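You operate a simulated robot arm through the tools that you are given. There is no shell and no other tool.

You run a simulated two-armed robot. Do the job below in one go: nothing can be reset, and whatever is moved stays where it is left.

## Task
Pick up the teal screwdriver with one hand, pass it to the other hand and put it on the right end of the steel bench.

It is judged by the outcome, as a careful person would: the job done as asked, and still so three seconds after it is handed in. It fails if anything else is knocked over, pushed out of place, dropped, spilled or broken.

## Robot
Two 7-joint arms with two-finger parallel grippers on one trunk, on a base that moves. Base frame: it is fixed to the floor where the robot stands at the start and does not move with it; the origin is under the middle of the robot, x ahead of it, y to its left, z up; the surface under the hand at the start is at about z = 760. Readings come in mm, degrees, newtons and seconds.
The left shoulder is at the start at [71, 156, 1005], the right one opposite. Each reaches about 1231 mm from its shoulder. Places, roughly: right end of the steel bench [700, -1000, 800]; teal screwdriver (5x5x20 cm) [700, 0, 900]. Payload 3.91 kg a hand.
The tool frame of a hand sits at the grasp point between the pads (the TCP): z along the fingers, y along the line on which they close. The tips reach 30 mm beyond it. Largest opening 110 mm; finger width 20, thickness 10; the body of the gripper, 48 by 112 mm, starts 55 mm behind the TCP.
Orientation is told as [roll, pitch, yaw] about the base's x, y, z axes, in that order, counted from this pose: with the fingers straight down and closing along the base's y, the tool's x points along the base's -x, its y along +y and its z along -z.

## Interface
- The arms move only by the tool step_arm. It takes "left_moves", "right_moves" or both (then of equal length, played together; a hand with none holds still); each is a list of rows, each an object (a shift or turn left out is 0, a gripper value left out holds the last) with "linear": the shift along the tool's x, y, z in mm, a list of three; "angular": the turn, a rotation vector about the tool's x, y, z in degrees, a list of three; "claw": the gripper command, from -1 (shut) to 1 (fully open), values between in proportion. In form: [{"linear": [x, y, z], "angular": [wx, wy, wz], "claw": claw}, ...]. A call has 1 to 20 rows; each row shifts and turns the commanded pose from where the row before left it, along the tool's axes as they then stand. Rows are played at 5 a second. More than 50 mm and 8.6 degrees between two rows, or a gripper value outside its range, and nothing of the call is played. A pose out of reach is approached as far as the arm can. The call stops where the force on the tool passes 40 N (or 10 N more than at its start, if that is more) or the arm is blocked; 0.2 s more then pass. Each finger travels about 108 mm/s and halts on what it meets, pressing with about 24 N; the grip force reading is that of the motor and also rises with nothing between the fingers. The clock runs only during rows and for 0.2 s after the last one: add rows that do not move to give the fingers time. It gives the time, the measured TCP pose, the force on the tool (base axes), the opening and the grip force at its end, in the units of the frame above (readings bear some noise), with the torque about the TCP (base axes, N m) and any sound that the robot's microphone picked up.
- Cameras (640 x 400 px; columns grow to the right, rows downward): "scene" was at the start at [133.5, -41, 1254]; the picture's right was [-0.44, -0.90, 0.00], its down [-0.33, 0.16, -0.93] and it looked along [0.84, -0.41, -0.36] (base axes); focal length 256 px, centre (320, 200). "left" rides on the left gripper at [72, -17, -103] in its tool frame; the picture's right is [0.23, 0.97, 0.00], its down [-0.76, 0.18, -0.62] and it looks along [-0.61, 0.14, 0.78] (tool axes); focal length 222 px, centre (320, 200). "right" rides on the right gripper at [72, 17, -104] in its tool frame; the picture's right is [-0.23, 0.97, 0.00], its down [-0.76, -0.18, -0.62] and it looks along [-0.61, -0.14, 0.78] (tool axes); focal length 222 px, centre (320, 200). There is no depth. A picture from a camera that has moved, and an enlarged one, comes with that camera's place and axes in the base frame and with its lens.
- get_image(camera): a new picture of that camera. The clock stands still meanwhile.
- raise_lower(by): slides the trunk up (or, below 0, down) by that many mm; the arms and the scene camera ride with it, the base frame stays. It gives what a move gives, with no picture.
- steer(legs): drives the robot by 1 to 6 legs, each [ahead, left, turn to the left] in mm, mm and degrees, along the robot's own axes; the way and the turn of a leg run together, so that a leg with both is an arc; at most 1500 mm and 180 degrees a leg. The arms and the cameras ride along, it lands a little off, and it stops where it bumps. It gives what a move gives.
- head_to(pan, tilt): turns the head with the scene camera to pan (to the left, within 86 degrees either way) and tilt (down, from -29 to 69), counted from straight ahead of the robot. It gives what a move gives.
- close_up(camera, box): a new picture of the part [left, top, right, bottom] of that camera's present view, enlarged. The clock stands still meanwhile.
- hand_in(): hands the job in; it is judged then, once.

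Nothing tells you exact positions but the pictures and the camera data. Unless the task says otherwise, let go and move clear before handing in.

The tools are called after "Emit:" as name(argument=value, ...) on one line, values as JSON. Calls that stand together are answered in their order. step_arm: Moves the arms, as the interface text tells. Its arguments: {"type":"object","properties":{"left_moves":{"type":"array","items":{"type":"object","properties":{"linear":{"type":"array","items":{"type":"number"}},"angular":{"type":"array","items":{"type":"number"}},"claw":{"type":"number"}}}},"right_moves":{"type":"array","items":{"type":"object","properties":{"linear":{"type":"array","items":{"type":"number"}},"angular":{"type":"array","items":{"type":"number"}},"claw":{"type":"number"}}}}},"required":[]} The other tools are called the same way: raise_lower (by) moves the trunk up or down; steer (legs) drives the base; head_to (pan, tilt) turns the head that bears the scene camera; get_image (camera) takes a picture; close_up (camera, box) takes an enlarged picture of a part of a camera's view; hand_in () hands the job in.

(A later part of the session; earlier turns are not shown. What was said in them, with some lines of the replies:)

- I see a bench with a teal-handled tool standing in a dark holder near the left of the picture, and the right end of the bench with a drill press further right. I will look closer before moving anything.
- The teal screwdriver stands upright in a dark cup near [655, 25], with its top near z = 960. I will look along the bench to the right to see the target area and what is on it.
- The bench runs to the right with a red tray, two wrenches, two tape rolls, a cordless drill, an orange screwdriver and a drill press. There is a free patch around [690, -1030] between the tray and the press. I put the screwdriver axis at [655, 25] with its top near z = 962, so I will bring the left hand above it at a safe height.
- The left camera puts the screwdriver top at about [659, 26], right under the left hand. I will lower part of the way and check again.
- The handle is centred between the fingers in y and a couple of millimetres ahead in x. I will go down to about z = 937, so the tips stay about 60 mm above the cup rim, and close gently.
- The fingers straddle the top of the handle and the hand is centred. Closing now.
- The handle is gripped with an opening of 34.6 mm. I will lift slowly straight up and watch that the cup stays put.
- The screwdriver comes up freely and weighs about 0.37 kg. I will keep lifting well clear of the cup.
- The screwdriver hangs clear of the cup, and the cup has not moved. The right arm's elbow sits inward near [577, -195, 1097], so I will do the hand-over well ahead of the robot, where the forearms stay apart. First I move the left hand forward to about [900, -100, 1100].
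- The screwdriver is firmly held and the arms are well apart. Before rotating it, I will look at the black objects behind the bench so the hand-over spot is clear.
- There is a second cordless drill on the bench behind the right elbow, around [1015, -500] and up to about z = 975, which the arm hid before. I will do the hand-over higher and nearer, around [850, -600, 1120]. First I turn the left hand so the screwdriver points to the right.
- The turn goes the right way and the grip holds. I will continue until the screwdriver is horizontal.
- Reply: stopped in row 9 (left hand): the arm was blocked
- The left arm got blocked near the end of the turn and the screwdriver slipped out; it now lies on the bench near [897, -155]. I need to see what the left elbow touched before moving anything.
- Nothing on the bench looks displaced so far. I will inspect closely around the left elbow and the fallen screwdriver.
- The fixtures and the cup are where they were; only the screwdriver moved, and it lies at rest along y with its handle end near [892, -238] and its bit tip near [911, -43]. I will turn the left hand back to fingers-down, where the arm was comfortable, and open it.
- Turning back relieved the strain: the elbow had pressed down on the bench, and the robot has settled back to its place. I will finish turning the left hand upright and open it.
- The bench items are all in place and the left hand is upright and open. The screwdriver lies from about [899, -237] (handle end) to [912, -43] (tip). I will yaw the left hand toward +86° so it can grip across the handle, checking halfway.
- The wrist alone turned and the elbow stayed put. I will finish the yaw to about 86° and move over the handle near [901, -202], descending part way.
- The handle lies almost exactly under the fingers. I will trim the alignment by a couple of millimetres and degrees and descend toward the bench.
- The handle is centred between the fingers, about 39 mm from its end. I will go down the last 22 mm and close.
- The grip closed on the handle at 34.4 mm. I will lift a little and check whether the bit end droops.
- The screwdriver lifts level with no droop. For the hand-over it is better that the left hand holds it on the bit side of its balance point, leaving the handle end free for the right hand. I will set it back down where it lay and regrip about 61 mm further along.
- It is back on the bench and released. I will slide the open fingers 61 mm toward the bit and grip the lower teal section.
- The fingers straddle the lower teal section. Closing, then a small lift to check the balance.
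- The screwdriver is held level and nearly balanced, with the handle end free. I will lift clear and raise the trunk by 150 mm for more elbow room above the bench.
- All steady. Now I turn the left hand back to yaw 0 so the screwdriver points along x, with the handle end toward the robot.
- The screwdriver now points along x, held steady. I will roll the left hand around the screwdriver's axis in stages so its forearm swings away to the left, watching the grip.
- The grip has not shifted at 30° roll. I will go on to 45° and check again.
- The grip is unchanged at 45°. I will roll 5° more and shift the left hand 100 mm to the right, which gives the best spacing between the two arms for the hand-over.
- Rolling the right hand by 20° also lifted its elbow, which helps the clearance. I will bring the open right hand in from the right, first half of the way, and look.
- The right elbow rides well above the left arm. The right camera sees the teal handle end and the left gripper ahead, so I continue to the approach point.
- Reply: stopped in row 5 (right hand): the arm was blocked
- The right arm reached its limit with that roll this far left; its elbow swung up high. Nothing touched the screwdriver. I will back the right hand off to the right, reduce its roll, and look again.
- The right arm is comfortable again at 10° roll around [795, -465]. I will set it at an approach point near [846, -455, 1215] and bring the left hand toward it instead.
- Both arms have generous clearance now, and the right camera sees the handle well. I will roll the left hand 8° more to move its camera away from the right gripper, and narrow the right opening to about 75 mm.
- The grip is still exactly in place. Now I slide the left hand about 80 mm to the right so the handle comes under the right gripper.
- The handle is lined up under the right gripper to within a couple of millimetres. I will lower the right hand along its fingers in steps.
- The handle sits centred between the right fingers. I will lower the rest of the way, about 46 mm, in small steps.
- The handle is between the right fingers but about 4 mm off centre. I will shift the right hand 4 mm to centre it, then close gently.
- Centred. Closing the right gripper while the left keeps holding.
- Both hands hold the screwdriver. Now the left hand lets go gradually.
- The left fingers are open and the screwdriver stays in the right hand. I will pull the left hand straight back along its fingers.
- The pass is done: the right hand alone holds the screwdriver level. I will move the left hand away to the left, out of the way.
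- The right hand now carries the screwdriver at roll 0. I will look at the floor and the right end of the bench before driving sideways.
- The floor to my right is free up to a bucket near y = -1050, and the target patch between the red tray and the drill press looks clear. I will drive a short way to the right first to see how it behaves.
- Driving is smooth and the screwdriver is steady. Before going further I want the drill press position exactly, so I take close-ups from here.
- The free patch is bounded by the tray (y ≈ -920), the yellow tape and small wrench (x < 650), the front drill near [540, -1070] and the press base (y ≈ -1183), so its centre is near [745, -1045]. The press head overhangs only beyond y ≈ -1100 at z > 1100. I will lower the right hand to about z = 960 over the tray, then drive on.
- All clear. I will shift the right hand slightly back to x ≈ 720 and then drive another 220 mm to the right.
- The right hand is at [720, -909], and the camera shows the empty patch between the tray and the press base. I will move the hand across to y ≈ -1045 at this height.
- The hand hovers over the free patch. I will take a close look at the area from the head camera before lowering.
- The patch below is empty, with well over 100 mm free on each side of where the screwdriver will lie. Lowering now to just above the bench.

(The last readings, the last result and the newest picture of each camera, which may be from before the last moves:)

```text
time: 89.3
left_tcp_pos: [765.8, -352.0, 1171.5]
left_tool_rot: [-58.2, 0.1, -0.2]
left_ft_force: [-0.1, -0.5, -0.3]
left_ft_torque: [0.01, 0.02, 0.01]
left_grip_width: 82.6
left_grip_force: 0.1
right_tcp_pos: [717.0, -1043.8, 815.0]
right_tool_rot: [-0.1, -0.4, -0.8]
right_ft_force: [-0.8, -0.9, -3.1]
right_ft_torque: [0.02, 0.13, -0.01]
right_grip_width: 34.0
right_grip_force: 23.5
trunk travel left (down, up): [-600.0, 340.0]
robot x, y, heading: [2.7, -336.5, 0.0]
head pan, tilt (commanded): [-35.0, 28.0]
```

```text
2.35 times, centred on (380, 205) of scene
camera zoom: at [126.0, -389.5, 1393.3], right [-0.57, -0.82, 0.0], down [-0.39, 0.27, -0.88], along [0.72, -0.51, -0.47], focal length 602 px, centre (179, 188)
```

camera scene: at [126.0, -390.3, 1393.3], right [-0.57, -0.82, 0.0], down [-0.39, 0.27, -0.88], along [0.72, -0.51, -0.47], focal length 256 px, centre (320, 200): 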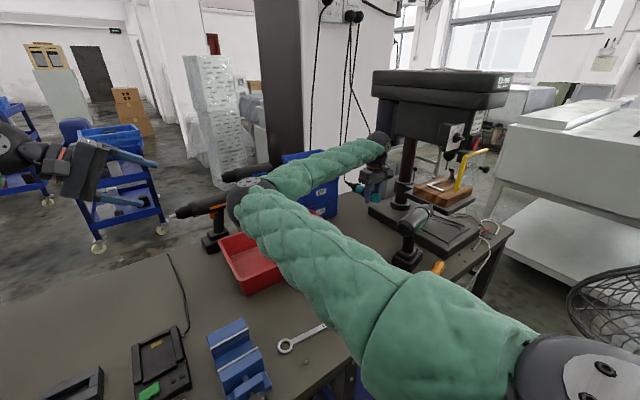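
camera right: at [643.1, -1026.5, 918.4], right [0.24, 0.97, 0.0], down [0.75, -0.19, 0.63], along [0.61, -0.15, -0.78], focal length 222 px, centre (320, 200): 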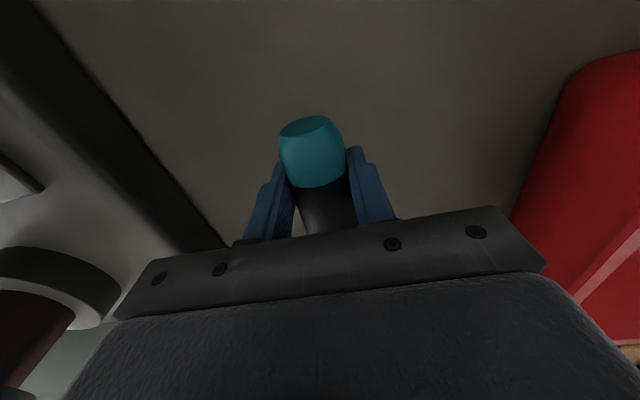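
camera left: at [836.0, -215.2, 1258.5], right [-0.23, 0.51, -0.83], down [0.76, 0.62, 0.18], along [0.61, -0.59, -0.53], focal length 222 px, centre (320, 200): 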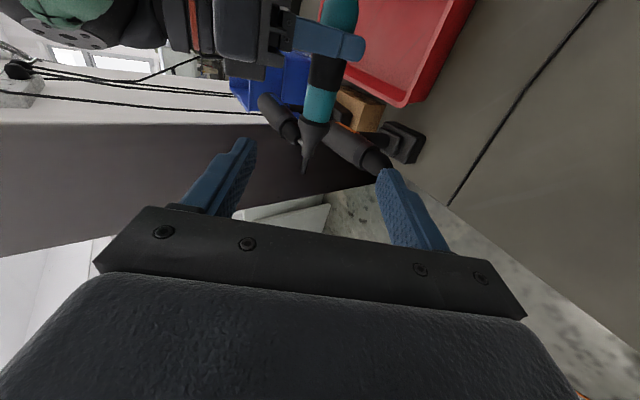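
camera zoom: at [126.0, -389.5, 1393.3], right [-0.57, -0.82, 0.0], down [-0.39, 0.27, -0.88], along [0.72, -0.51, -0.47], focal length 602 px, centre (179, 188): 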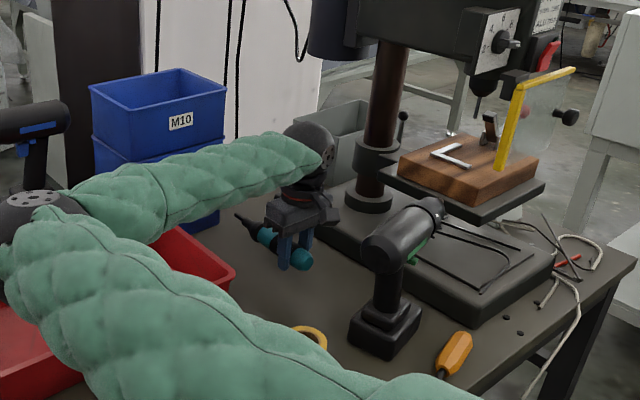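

About 25 mm to go. I will lower in small steps, watching the force.

Emit:
step_arm(right_moves=[{"linear": [0, 0, 8], "claw": -1}, {"linear": [0, 0, 7]}, {"linear": [0, 0, 6]}, {"linear": [0, 0, 0]}, {"linear": [0, 0, 0]}])

Emit:
close_up(camera="scene", box=[340, 190, 440, 260])

Emit:
get_image(camera="right")

```text
time: 90.5
left_tcp_pos: [765.0, -352.7, 1170.2]
left_tool_rot: [-58.2, 0.0, -0.2]
left_ft_force: [0.7, 0.8, 0.3]
left_ft_torque: [0.02, 0.0, 0.0]
left_grip_width: 82.6
left_grip_force: 0.2
right_tcp_pos: [717.2, -1046.4, 794.8]
right_tool_rot: [-0.2, -0.4, -0.9]
right_ft_force: [0.8, -0.9, -3.3]
right_ft_torque: [-0.01, 0.15, 0.03]
right_grip_width: 34.2
right_grip_force: 24.1
trunk travel left (down, up): [-600.0, 340.0]
robot x, y, heading: [-0.7, -335.4, -0.1]
head pan, tilt (commanded): [-35.0, 28.0]
```

```text
5.71 times, centred on (390, 225) of scene
camera zoom: at [126.2, -389.7, 1393.3], right [-0.57, -0.82, 0.0], down [-0.39, 0.27, -0.88], along [0.72, -0.51, -0.47], focal length 1462 px, centre (-80, 57)
```

zoom: 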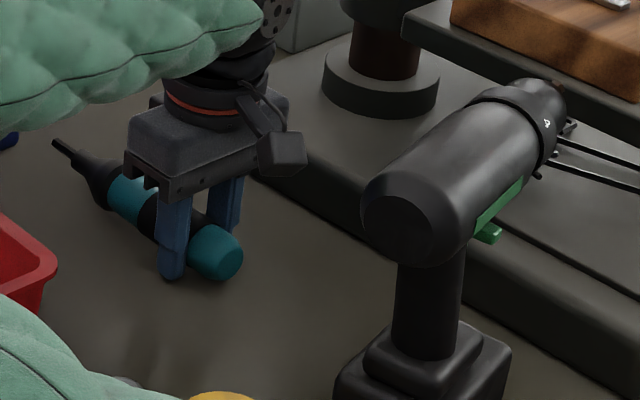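

```text
taken
camera right: at [644.9, -1027.3, 897.5], right [0.24, 0.97, 0.0], down [0.75, -0.19, 0.63], along [0.61, -0.15, -0.78], focal length 222 px, centre (320, 200)
```

right: 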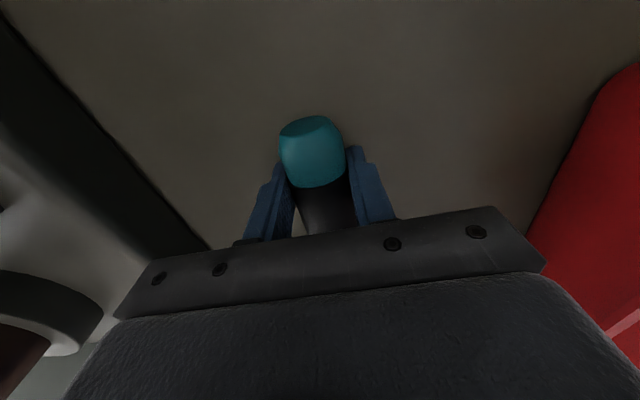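

Still no contact. A few millimetres more, slowly.

Emit:
step_arm(right_moves=[{"linear": [0, 0, 1.5], "claw": -1}, {"linear": [0, 0, 1.5]}, {"linear": [0, 0, 1]}, {"linear": [0, 0, 0]}])

Emit:
close_up(camera="scene", box=[340, 190, 440, 260])

```text
time: 91.5
left_tcp_pos: [765.2, -352.2, 1170.9]
left_tool_rot: [-58.3, 0.1, -0.2]
left_ft_force: [0.4, -0.5, 0.1]
left_ft_torque: [-0.01, 0.0, -0.03]
left_grip_width: 82.6
left_grip_force: 0.1
right_tcp_pos: [718.5, -1044.5, 790.2]
right_tool_rot: [-0.1, -0.4, -0.9]
right_ft_force: [0.1, -1.5, -2.8]
right_ft_torque: [0.01, 0.15, 0.0]
right_grip_width: 34.3
right_grip_force: 24.0
trunk travel left (down, up): [-600.0, 340.0]
robot x, y, heading: [1.9, -343.0, 0.2]
head pan, tilt (commanded): [-35.0, 28.0]
```

```text
5.71 times, centred on (390, 225) of scene
camera zoom: at [126.1, -389.6, 1393.3], right [-0.57, -0.82, 0.0], down [-0.39, 0.27, -0.88], along [0.72, -0.51, -0.47], focal length 1462 px, centre (-80, 57)
```

zoom: 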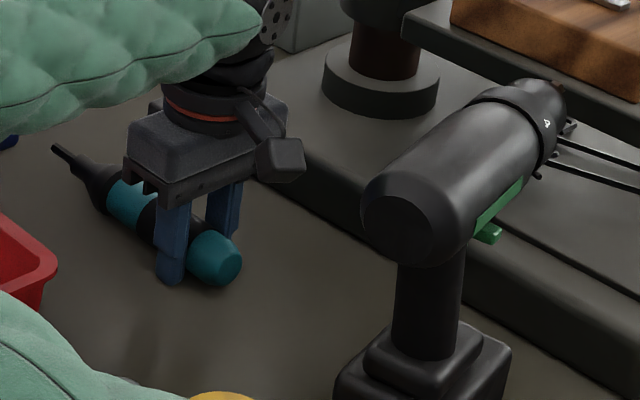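

Emit:
step_arm(right_moves=[{"linear": [0, 0, 1], "claw": -1}, {"linear": [0, 0, 1]}, {"linear": [0, 0, 0]}])

Emit:
get_image(camera="right")

```text
time: 92.3
left_tcp_pos: [765.0, -352.7, 1171.3]
left_tool_rot: [-58.2, 0.0, -0.1]
left_ft_force: [0.2, -0.9, 0.5]
left_ft_torque: [0.01, 0.0, 0.02]
left_grip_width: 82.3
left_grip_force: 0.0
right_tcp_pos: [717.8, -1045.1, 790.6]
right_tool_rot: [-0.2, -0.6, -0.8]
right_ft_force: [0.1, -5.5, 10.7]
right_ft_torque: [0.12, 0.27, 0.08]
right_grip_width: 34.1
right_grip_force: 23.7
trunk travel left (down, up): [-600.0, 340.0]
robot x, y, heading: [3.4, -334.3, 0.2]
head pan, tilt (commanded): [-35.0, 28.0]
```

```text
taken
camera right: at [644.9, -1026.7, 892.9], right [0.24, 0.97, 0.0], down [0.75, -0.19, 0.63], along [0.61, -0.15, -0.78], focal length 222 px, centre (320, 200)
```

right: 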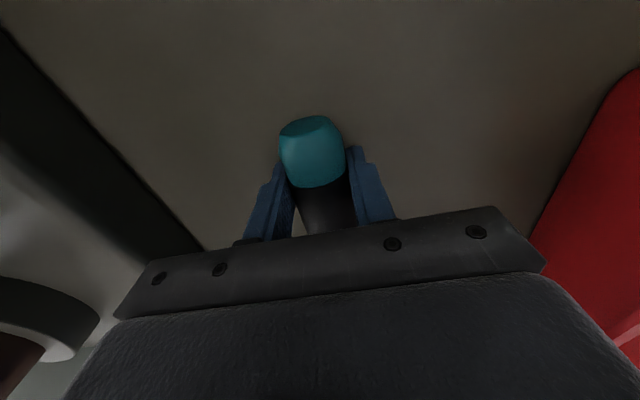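

The fingertips now touch the bench, with the handle only a few millimetres above it. I back off 1 mm and open the fingers slowly.

Emit:
step_arm(right_moves=[{"linear": [0, 0, -1], "claw": -1}, {"claw": -0.36}, {"claw": -0.33}, {"claw": -0.3}, {"claw": -0.25}, {"claw": -0.2}, {"claw": -0.1}, {"claw": -0.1}])

Emit:
get_image(camera="right")

Emit:
close_up(camera="scene", box=[340, 190, 440, 260])

```text
time: 94.1
left_tcp_pos: [764.1, -352.3, 1171.0]
left_tool_rot: [-58.2, 0.0, -0.2]
left_ft_force: [0.4, 0.4, 0.0]
left_ft_torque: [0.02, 0.01, -0.01]
left_grip_width: 82.7
left_grip_force: 0.0
right_tcp_pos: [718.1, -1043.8, 789.8]
right_tool_rot: [-0.1, -0.4, -0.9]
right_ft_force: [-0.2, -0.4, 6.8]
right_ft_torque: [0.15, 0.07, 0.1]
right_grip_width: 49.3
right_grip_force: 0.0
trunk travel left (down, up): [-600.0, 340.0]
robot x, y, heading: [0.7, -338.9, -0.2]
head pan, tilt (commanded): [-35.0, 28.0]
```

```text
taken
camera right: at [645.6, -1025.7, 893.0], right [0.24, 0.97, 0.0], down [0.75, -0.19, 0.63], along [0.61, -0.15, -0.78], focal length 222 px, centre (320, 200)
```

right: 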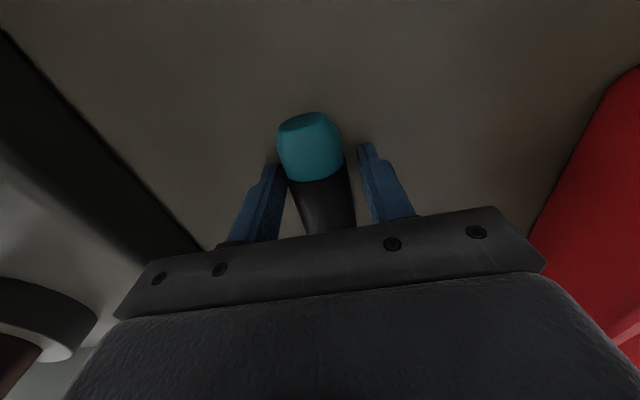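

```text
5.71 times, centred on (390, 225) of scene
camera zoom: at [125.4, -389.0, 1393.4], right [-0.57, -0.82, 0.0], down [-0.38, 0.27, -0.88], along [0.72, -0.51, -0.47], focal length 1462 px, centre (-80, 57)
```

zoom: 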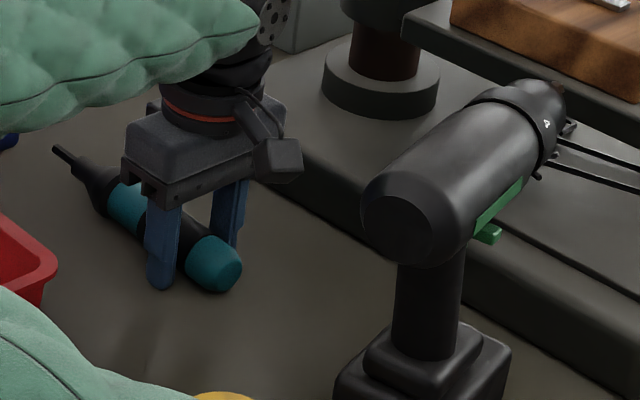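

The screwdriver has settled on the bench between the open fingers. I will raise slightly off the bench, open a bit more, and wait to see that it does not roll.

Emit:
step_arm(right_moves=[{"linear": [0, 0, -1], "claw": -0.1}, {"linear": [0, 0, -1], "claw": 0.1}, {"claw": 0.3}, {"claw": 0.3}, {"claw": 0.3}, {"claw": 0.3}, {"claw": 0.3}, {"claw": 0.3}, {"claw": 0.3}, {"claw": 0.3}])

Emit:
get_image(camera="right")

Emit:
close_up(camera="scene", box=[340, 190, 440, 260])

```text
time: 96.3
left_tcp_pos: [765.6, -353.5, 1170.1]
left_tool_rot: [-58.1, 0.0, -0.2]
left_ft_force: [0.2, 0.3, 0.8]
left_ft_torque: [0.02, 0.05, -0.03]
left_grip_width: 82.6
left_grip_force: 0.1
right_tcp_pos: [718.6, -1043.9, 790.3]
right_tool_rot: [-0.1, -0.4, -0.9]
right_ft_force: [-1.2, 0.5, 0.3]
right_ft_torque: [-0.01, -0.01, 0.01]
right_grip_width: 71.4
right_grip_force: 0.0
trunk travel left (down, up): [-600.0, 340.0]
robot x, y, heading: [5.0, -335.9, -0.1]
head pan, tilt (commanded): [-35.0, 28.0]
```

```text
taken
camera right: at [645.2, -1026.2, 894.1], right [0.24, 0.97, 0.0], down [0.75, -0.19, 0.63], along [0.61, -0.15, -0.78], focal length 222 px, centre (320, 200)
```

right: 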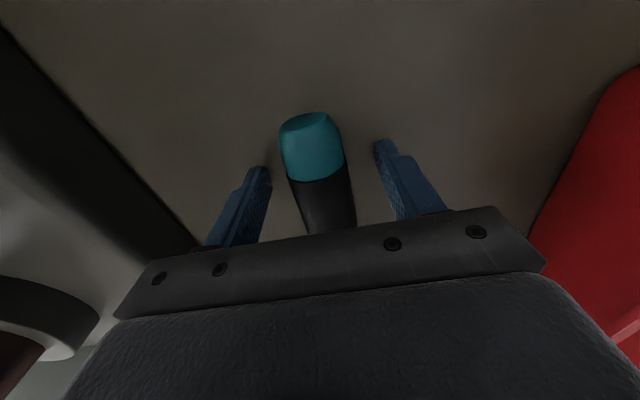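

```text
5.71 times, centred on (390, 225) of scene
camera zoom: at [125.9, -389.4, 1393.3], right [-0.57, -0.82, 0.0], down [-0.39, 0.27, -0.88], along [0.72, -0.51, -0.47], focal length 1462 px, centre (-80, 57)
```

zoom: 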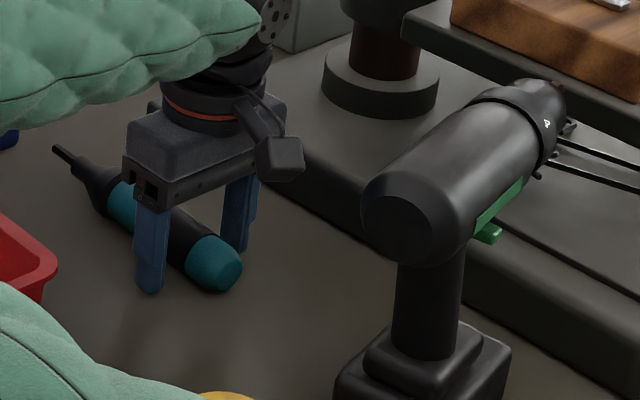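

The screwdriver lies still between the open fingers. I lift the right hand straight up.

Emit:
step_arm(right_moves=[{"linear": [0, 0, -10], "claw": 0.3}, {"linear": [0, 0, -15]}, {"linear": [0, 0, -20]}, {"linear": [0, 0, -25]}, {"linear": [0, 0, -30]}, {"linear": [0, 0, -35]}, {"linear": [0, 0, -35]}, {"linear": [0, 0, 0]}])

Emit:
get_image(camera="right")

Emit:
close_up(camera="scene", box=[300, 120, 500, 290])

```text
time: 98.1
left_tcp_pos: [766.7, -352.3, 1171.1]
left_tool_rot: [-58.2, 0.0, -0.3]
left_ft_force: [0.5, -0.8, 0.1]
left_ft_torque: [0.03, 0.0, -0.01]
left_grip_width: 82.4
left_grip_force: 0.0
right_tcp_pos: [716.7, -1044.9, 961.1]
right_tool_rot: [-0.1, -0.3, -0.9]
right_ft_force: [0.6, 0.1, -0.9]
right_ft_torque: [-0.01, 0.0, 0.03]
right_grip_width: 71.5
right_grip_force: 0.0
trunk travel left (down, up): [-600.0, 340.0]
robot x, y, heading: [2.8, -343.0, -0.2]
head pan, tilt (commanded): [-35.0, 28.0]
```

```text
taken
camera right: at [644.0, -1026.9, 1064.3], right [0.24, 0.97, 0.0], down [0.75, -0.19, 0.63], along [0.61, -0.15, -0.78], focal length 222 px, centre (320, 200)
```

right: 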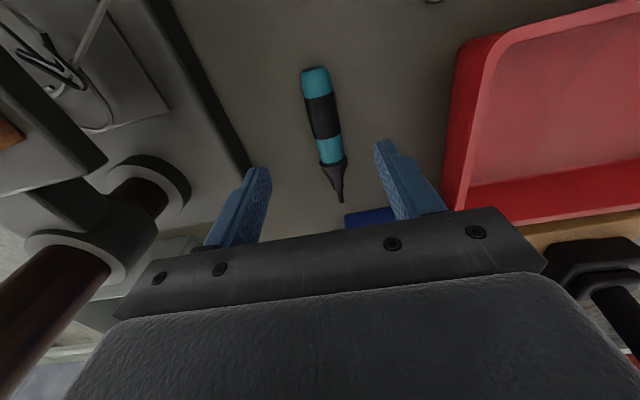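

```text
2.35 times, centred on (400, 205) of scene
camera zoom: at [126.4, -389.7, 1393.2], right [-0.57, -0.82, 0.0], down [-0.39, 0.27, -0.88], along [0.72, -0.51, -0.47], focal length 602 px, centre (132, 188)
```

zoom: 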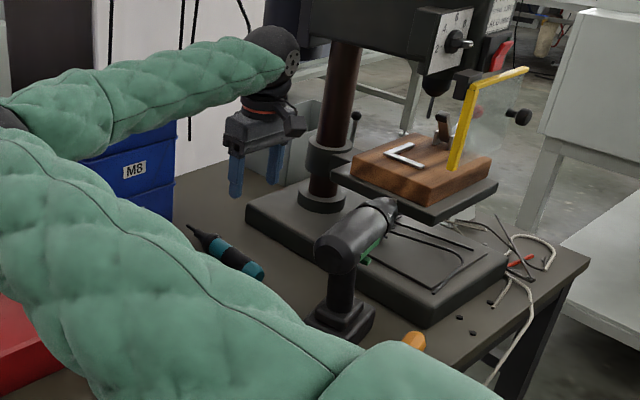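

The screwdriver rests on the bench in the free patch. I will retract the right hand back over the tray at height, wait, and check the whole scene.

Emit:
step_arm(right_moves=[{"linear": [0, 20, -10], "claw": 0.3}, {"linear": [0, 28, -10]}, {"linear": [0, 28, -10]}, {"linear": [0, 28, -10]}, {"linear": [0, 28, -10]}, {"linear": [0, 28, -10]}, {"linear": [0, 28, 0]}, {"linear": [0, 0, 0]}])

Emit:
head_to(pan=-48, tilt=32)

Emit:
get_image(camera="scene")

Emit:
close_up(camera="scene", box=[200, 100, 420, 260])

Emit:
head_to(pan=30, tilt=30)

Emit:
get_image(camera="scene")

```text
time: 99.9
left_tcp_pos: [764.8, -351.8, 1172.1]
left_tool_rot: [-58.2, -0.1, -0.2]
left_ft_force: [-0.5, 0.1, 0.6]
left_ft_torque: [-0.02, 0.0, -0.01]
left_grip_width: 82.5
left_grip_force: 0.1
right_tcp_pos: [717.0, -856.9, 1024.1]
right_tool_rot: [-0.1, -0.5, -0.8]
right_ft_force: [-0.2, 1.5, -0.2]
right_ft_torque: [-0.04, -0.03, -0.03]
right_grip_width: 71.4
right_grip_force: 0.1
trunk travel left (down, up): [-600.0, 340.0]
robot x, y, heading: [2.7, -334.8, -0.2]
head pan, tilt (commanded): [-35.0, 28.0]
```

```text
time: 100.6
left_tcp_pos: [765.8, -353.2, 1170.6]
left_tool_rot: [-58.2, 0.0, -0.1]
left_ft_force: [0.9, 0.5, 0.2]
left_ft_torque: [0.0, 0.02, 0.0]
left_grip_width: 82.4
left_grip_force: 0.0
right_tcp_pos: [719.2, -857.7, 1021.3]
right_tool_rot: [-0.1, -0.4, -0.8]
right_ft_force: [-0.7, 0.9, -1.2]
right_ft_torque: [-0.04, 0.01, -0.02]
right_grip_width: 71.3
right_grip_force: 0.2
trunk travel left (down, up): [-600.0, 340.0]
robot x, y, heading: [0.5, -331.7, 0.2]
head pan, tilt (commanded): [-48.0, 32.0]
```

```text
taken
camera scene: at [111.4, -403.6, 1387.0], right [-0.74, -0.67, 0.0], down [-0.36, 0.39, -0.85], along [0.57, -0.63, -0.53], focal length 256 px, centre (320, 200)
```

scene: 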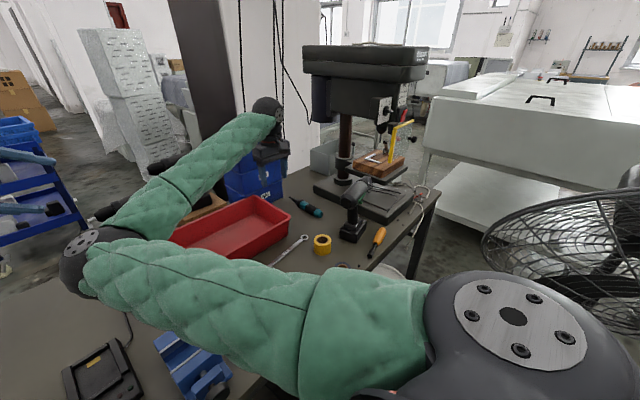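

```text
2.50 times, centred on (310, 180) of scene
camera zoom: at [111.4, -403.6, 1387.0], right [-0.74, -0.67, 0.0], down [-0.36, 0.39, -0.85], along [0.57, -0.63, -0.53], focal length 640 px, centre (345, 250)
```

zoom: 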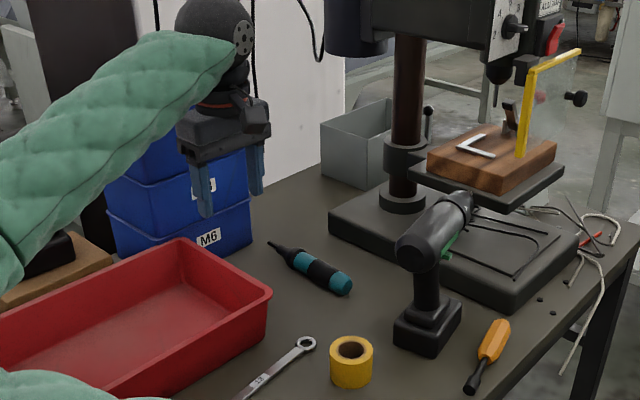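

```text
time: 102.1
left_tcp_pos: [765.3, -352.8, 1171.8]
left_tool_rot: [-58.3, 0.0, -0.2]
left_ft_force: [-0.1, -0.2, 0.7]
left_ft_torque: [0.0, 0.01, 0.04]
left_grip_width: 82.3
left_grip_force: 0.1
right_tcp_pos: [719.9, -857.3, 1021.8]
right_tool_rot: [-0.1, -0.4, -0.9]
right_ft_force: [0.5, 0.1, -0.3]
right_ft_torque: [0.01, 0.0, -0.01]
right_grip_width: 71.4
right_grip_force: 0.0
trunk travel left (down, up): [-600.0, 340.0]
robot x, y, heading: [-0.3, -338.0, -0.0]
head pan, tilt (commanded): [30.0, 30.0]
```

```text
taken
camera scene: at [129.6, -291.8, 1390.2], right [0.5, -0.87, 0.0], down [-0.43, -0.25, -0.87], along [0.75, 0.43, -0.5], focal length 256 px, centre (320, 200)
```

scene: 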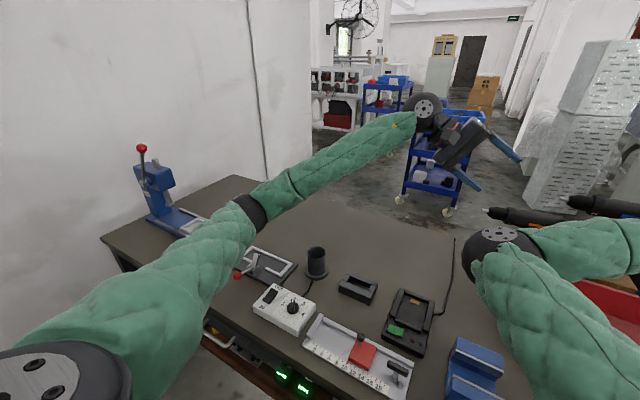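

The teal screwdriver lies still at about [765, -1043] on the right end of the bench. Both hands are clear of it, and everything else I can see is where it was, so I am handing in.

Emit:
hand_in()

```text
The job is handed in.
```

The teal screwdriver is lying still on the right end of the steel bench, at about [765, -1043], and the job has been handed in. I picked it up with the left hand and passed it in the air to the right hand. The right hand then set it down between the red tray and the drill press.

Two things went wrong on the way:

- **Dropped once:** early on, while I was turning the left hand, its elbow pressed down on the bench. The screwdriver slipped out and fell roughly 0.3 m onto the bench. I saw no damage to it. I picked it up again from where it lay and changed the way I did the hand-over.
- **Right arm blocked once:** the right arm hit its limit while approaching for the hand-over. It touched nothing; I backed it off and came in differently.

I checked with the camera before handing in, and nothing else I could see had been moved, knocked over or spilled. That includes the cup the screwdriver came from and the fixtures near the left elbow. Both hands had let go and were clear.

The robot itself now stands about 340 mm to the right of where it started, with the trunk 150 mm higher.
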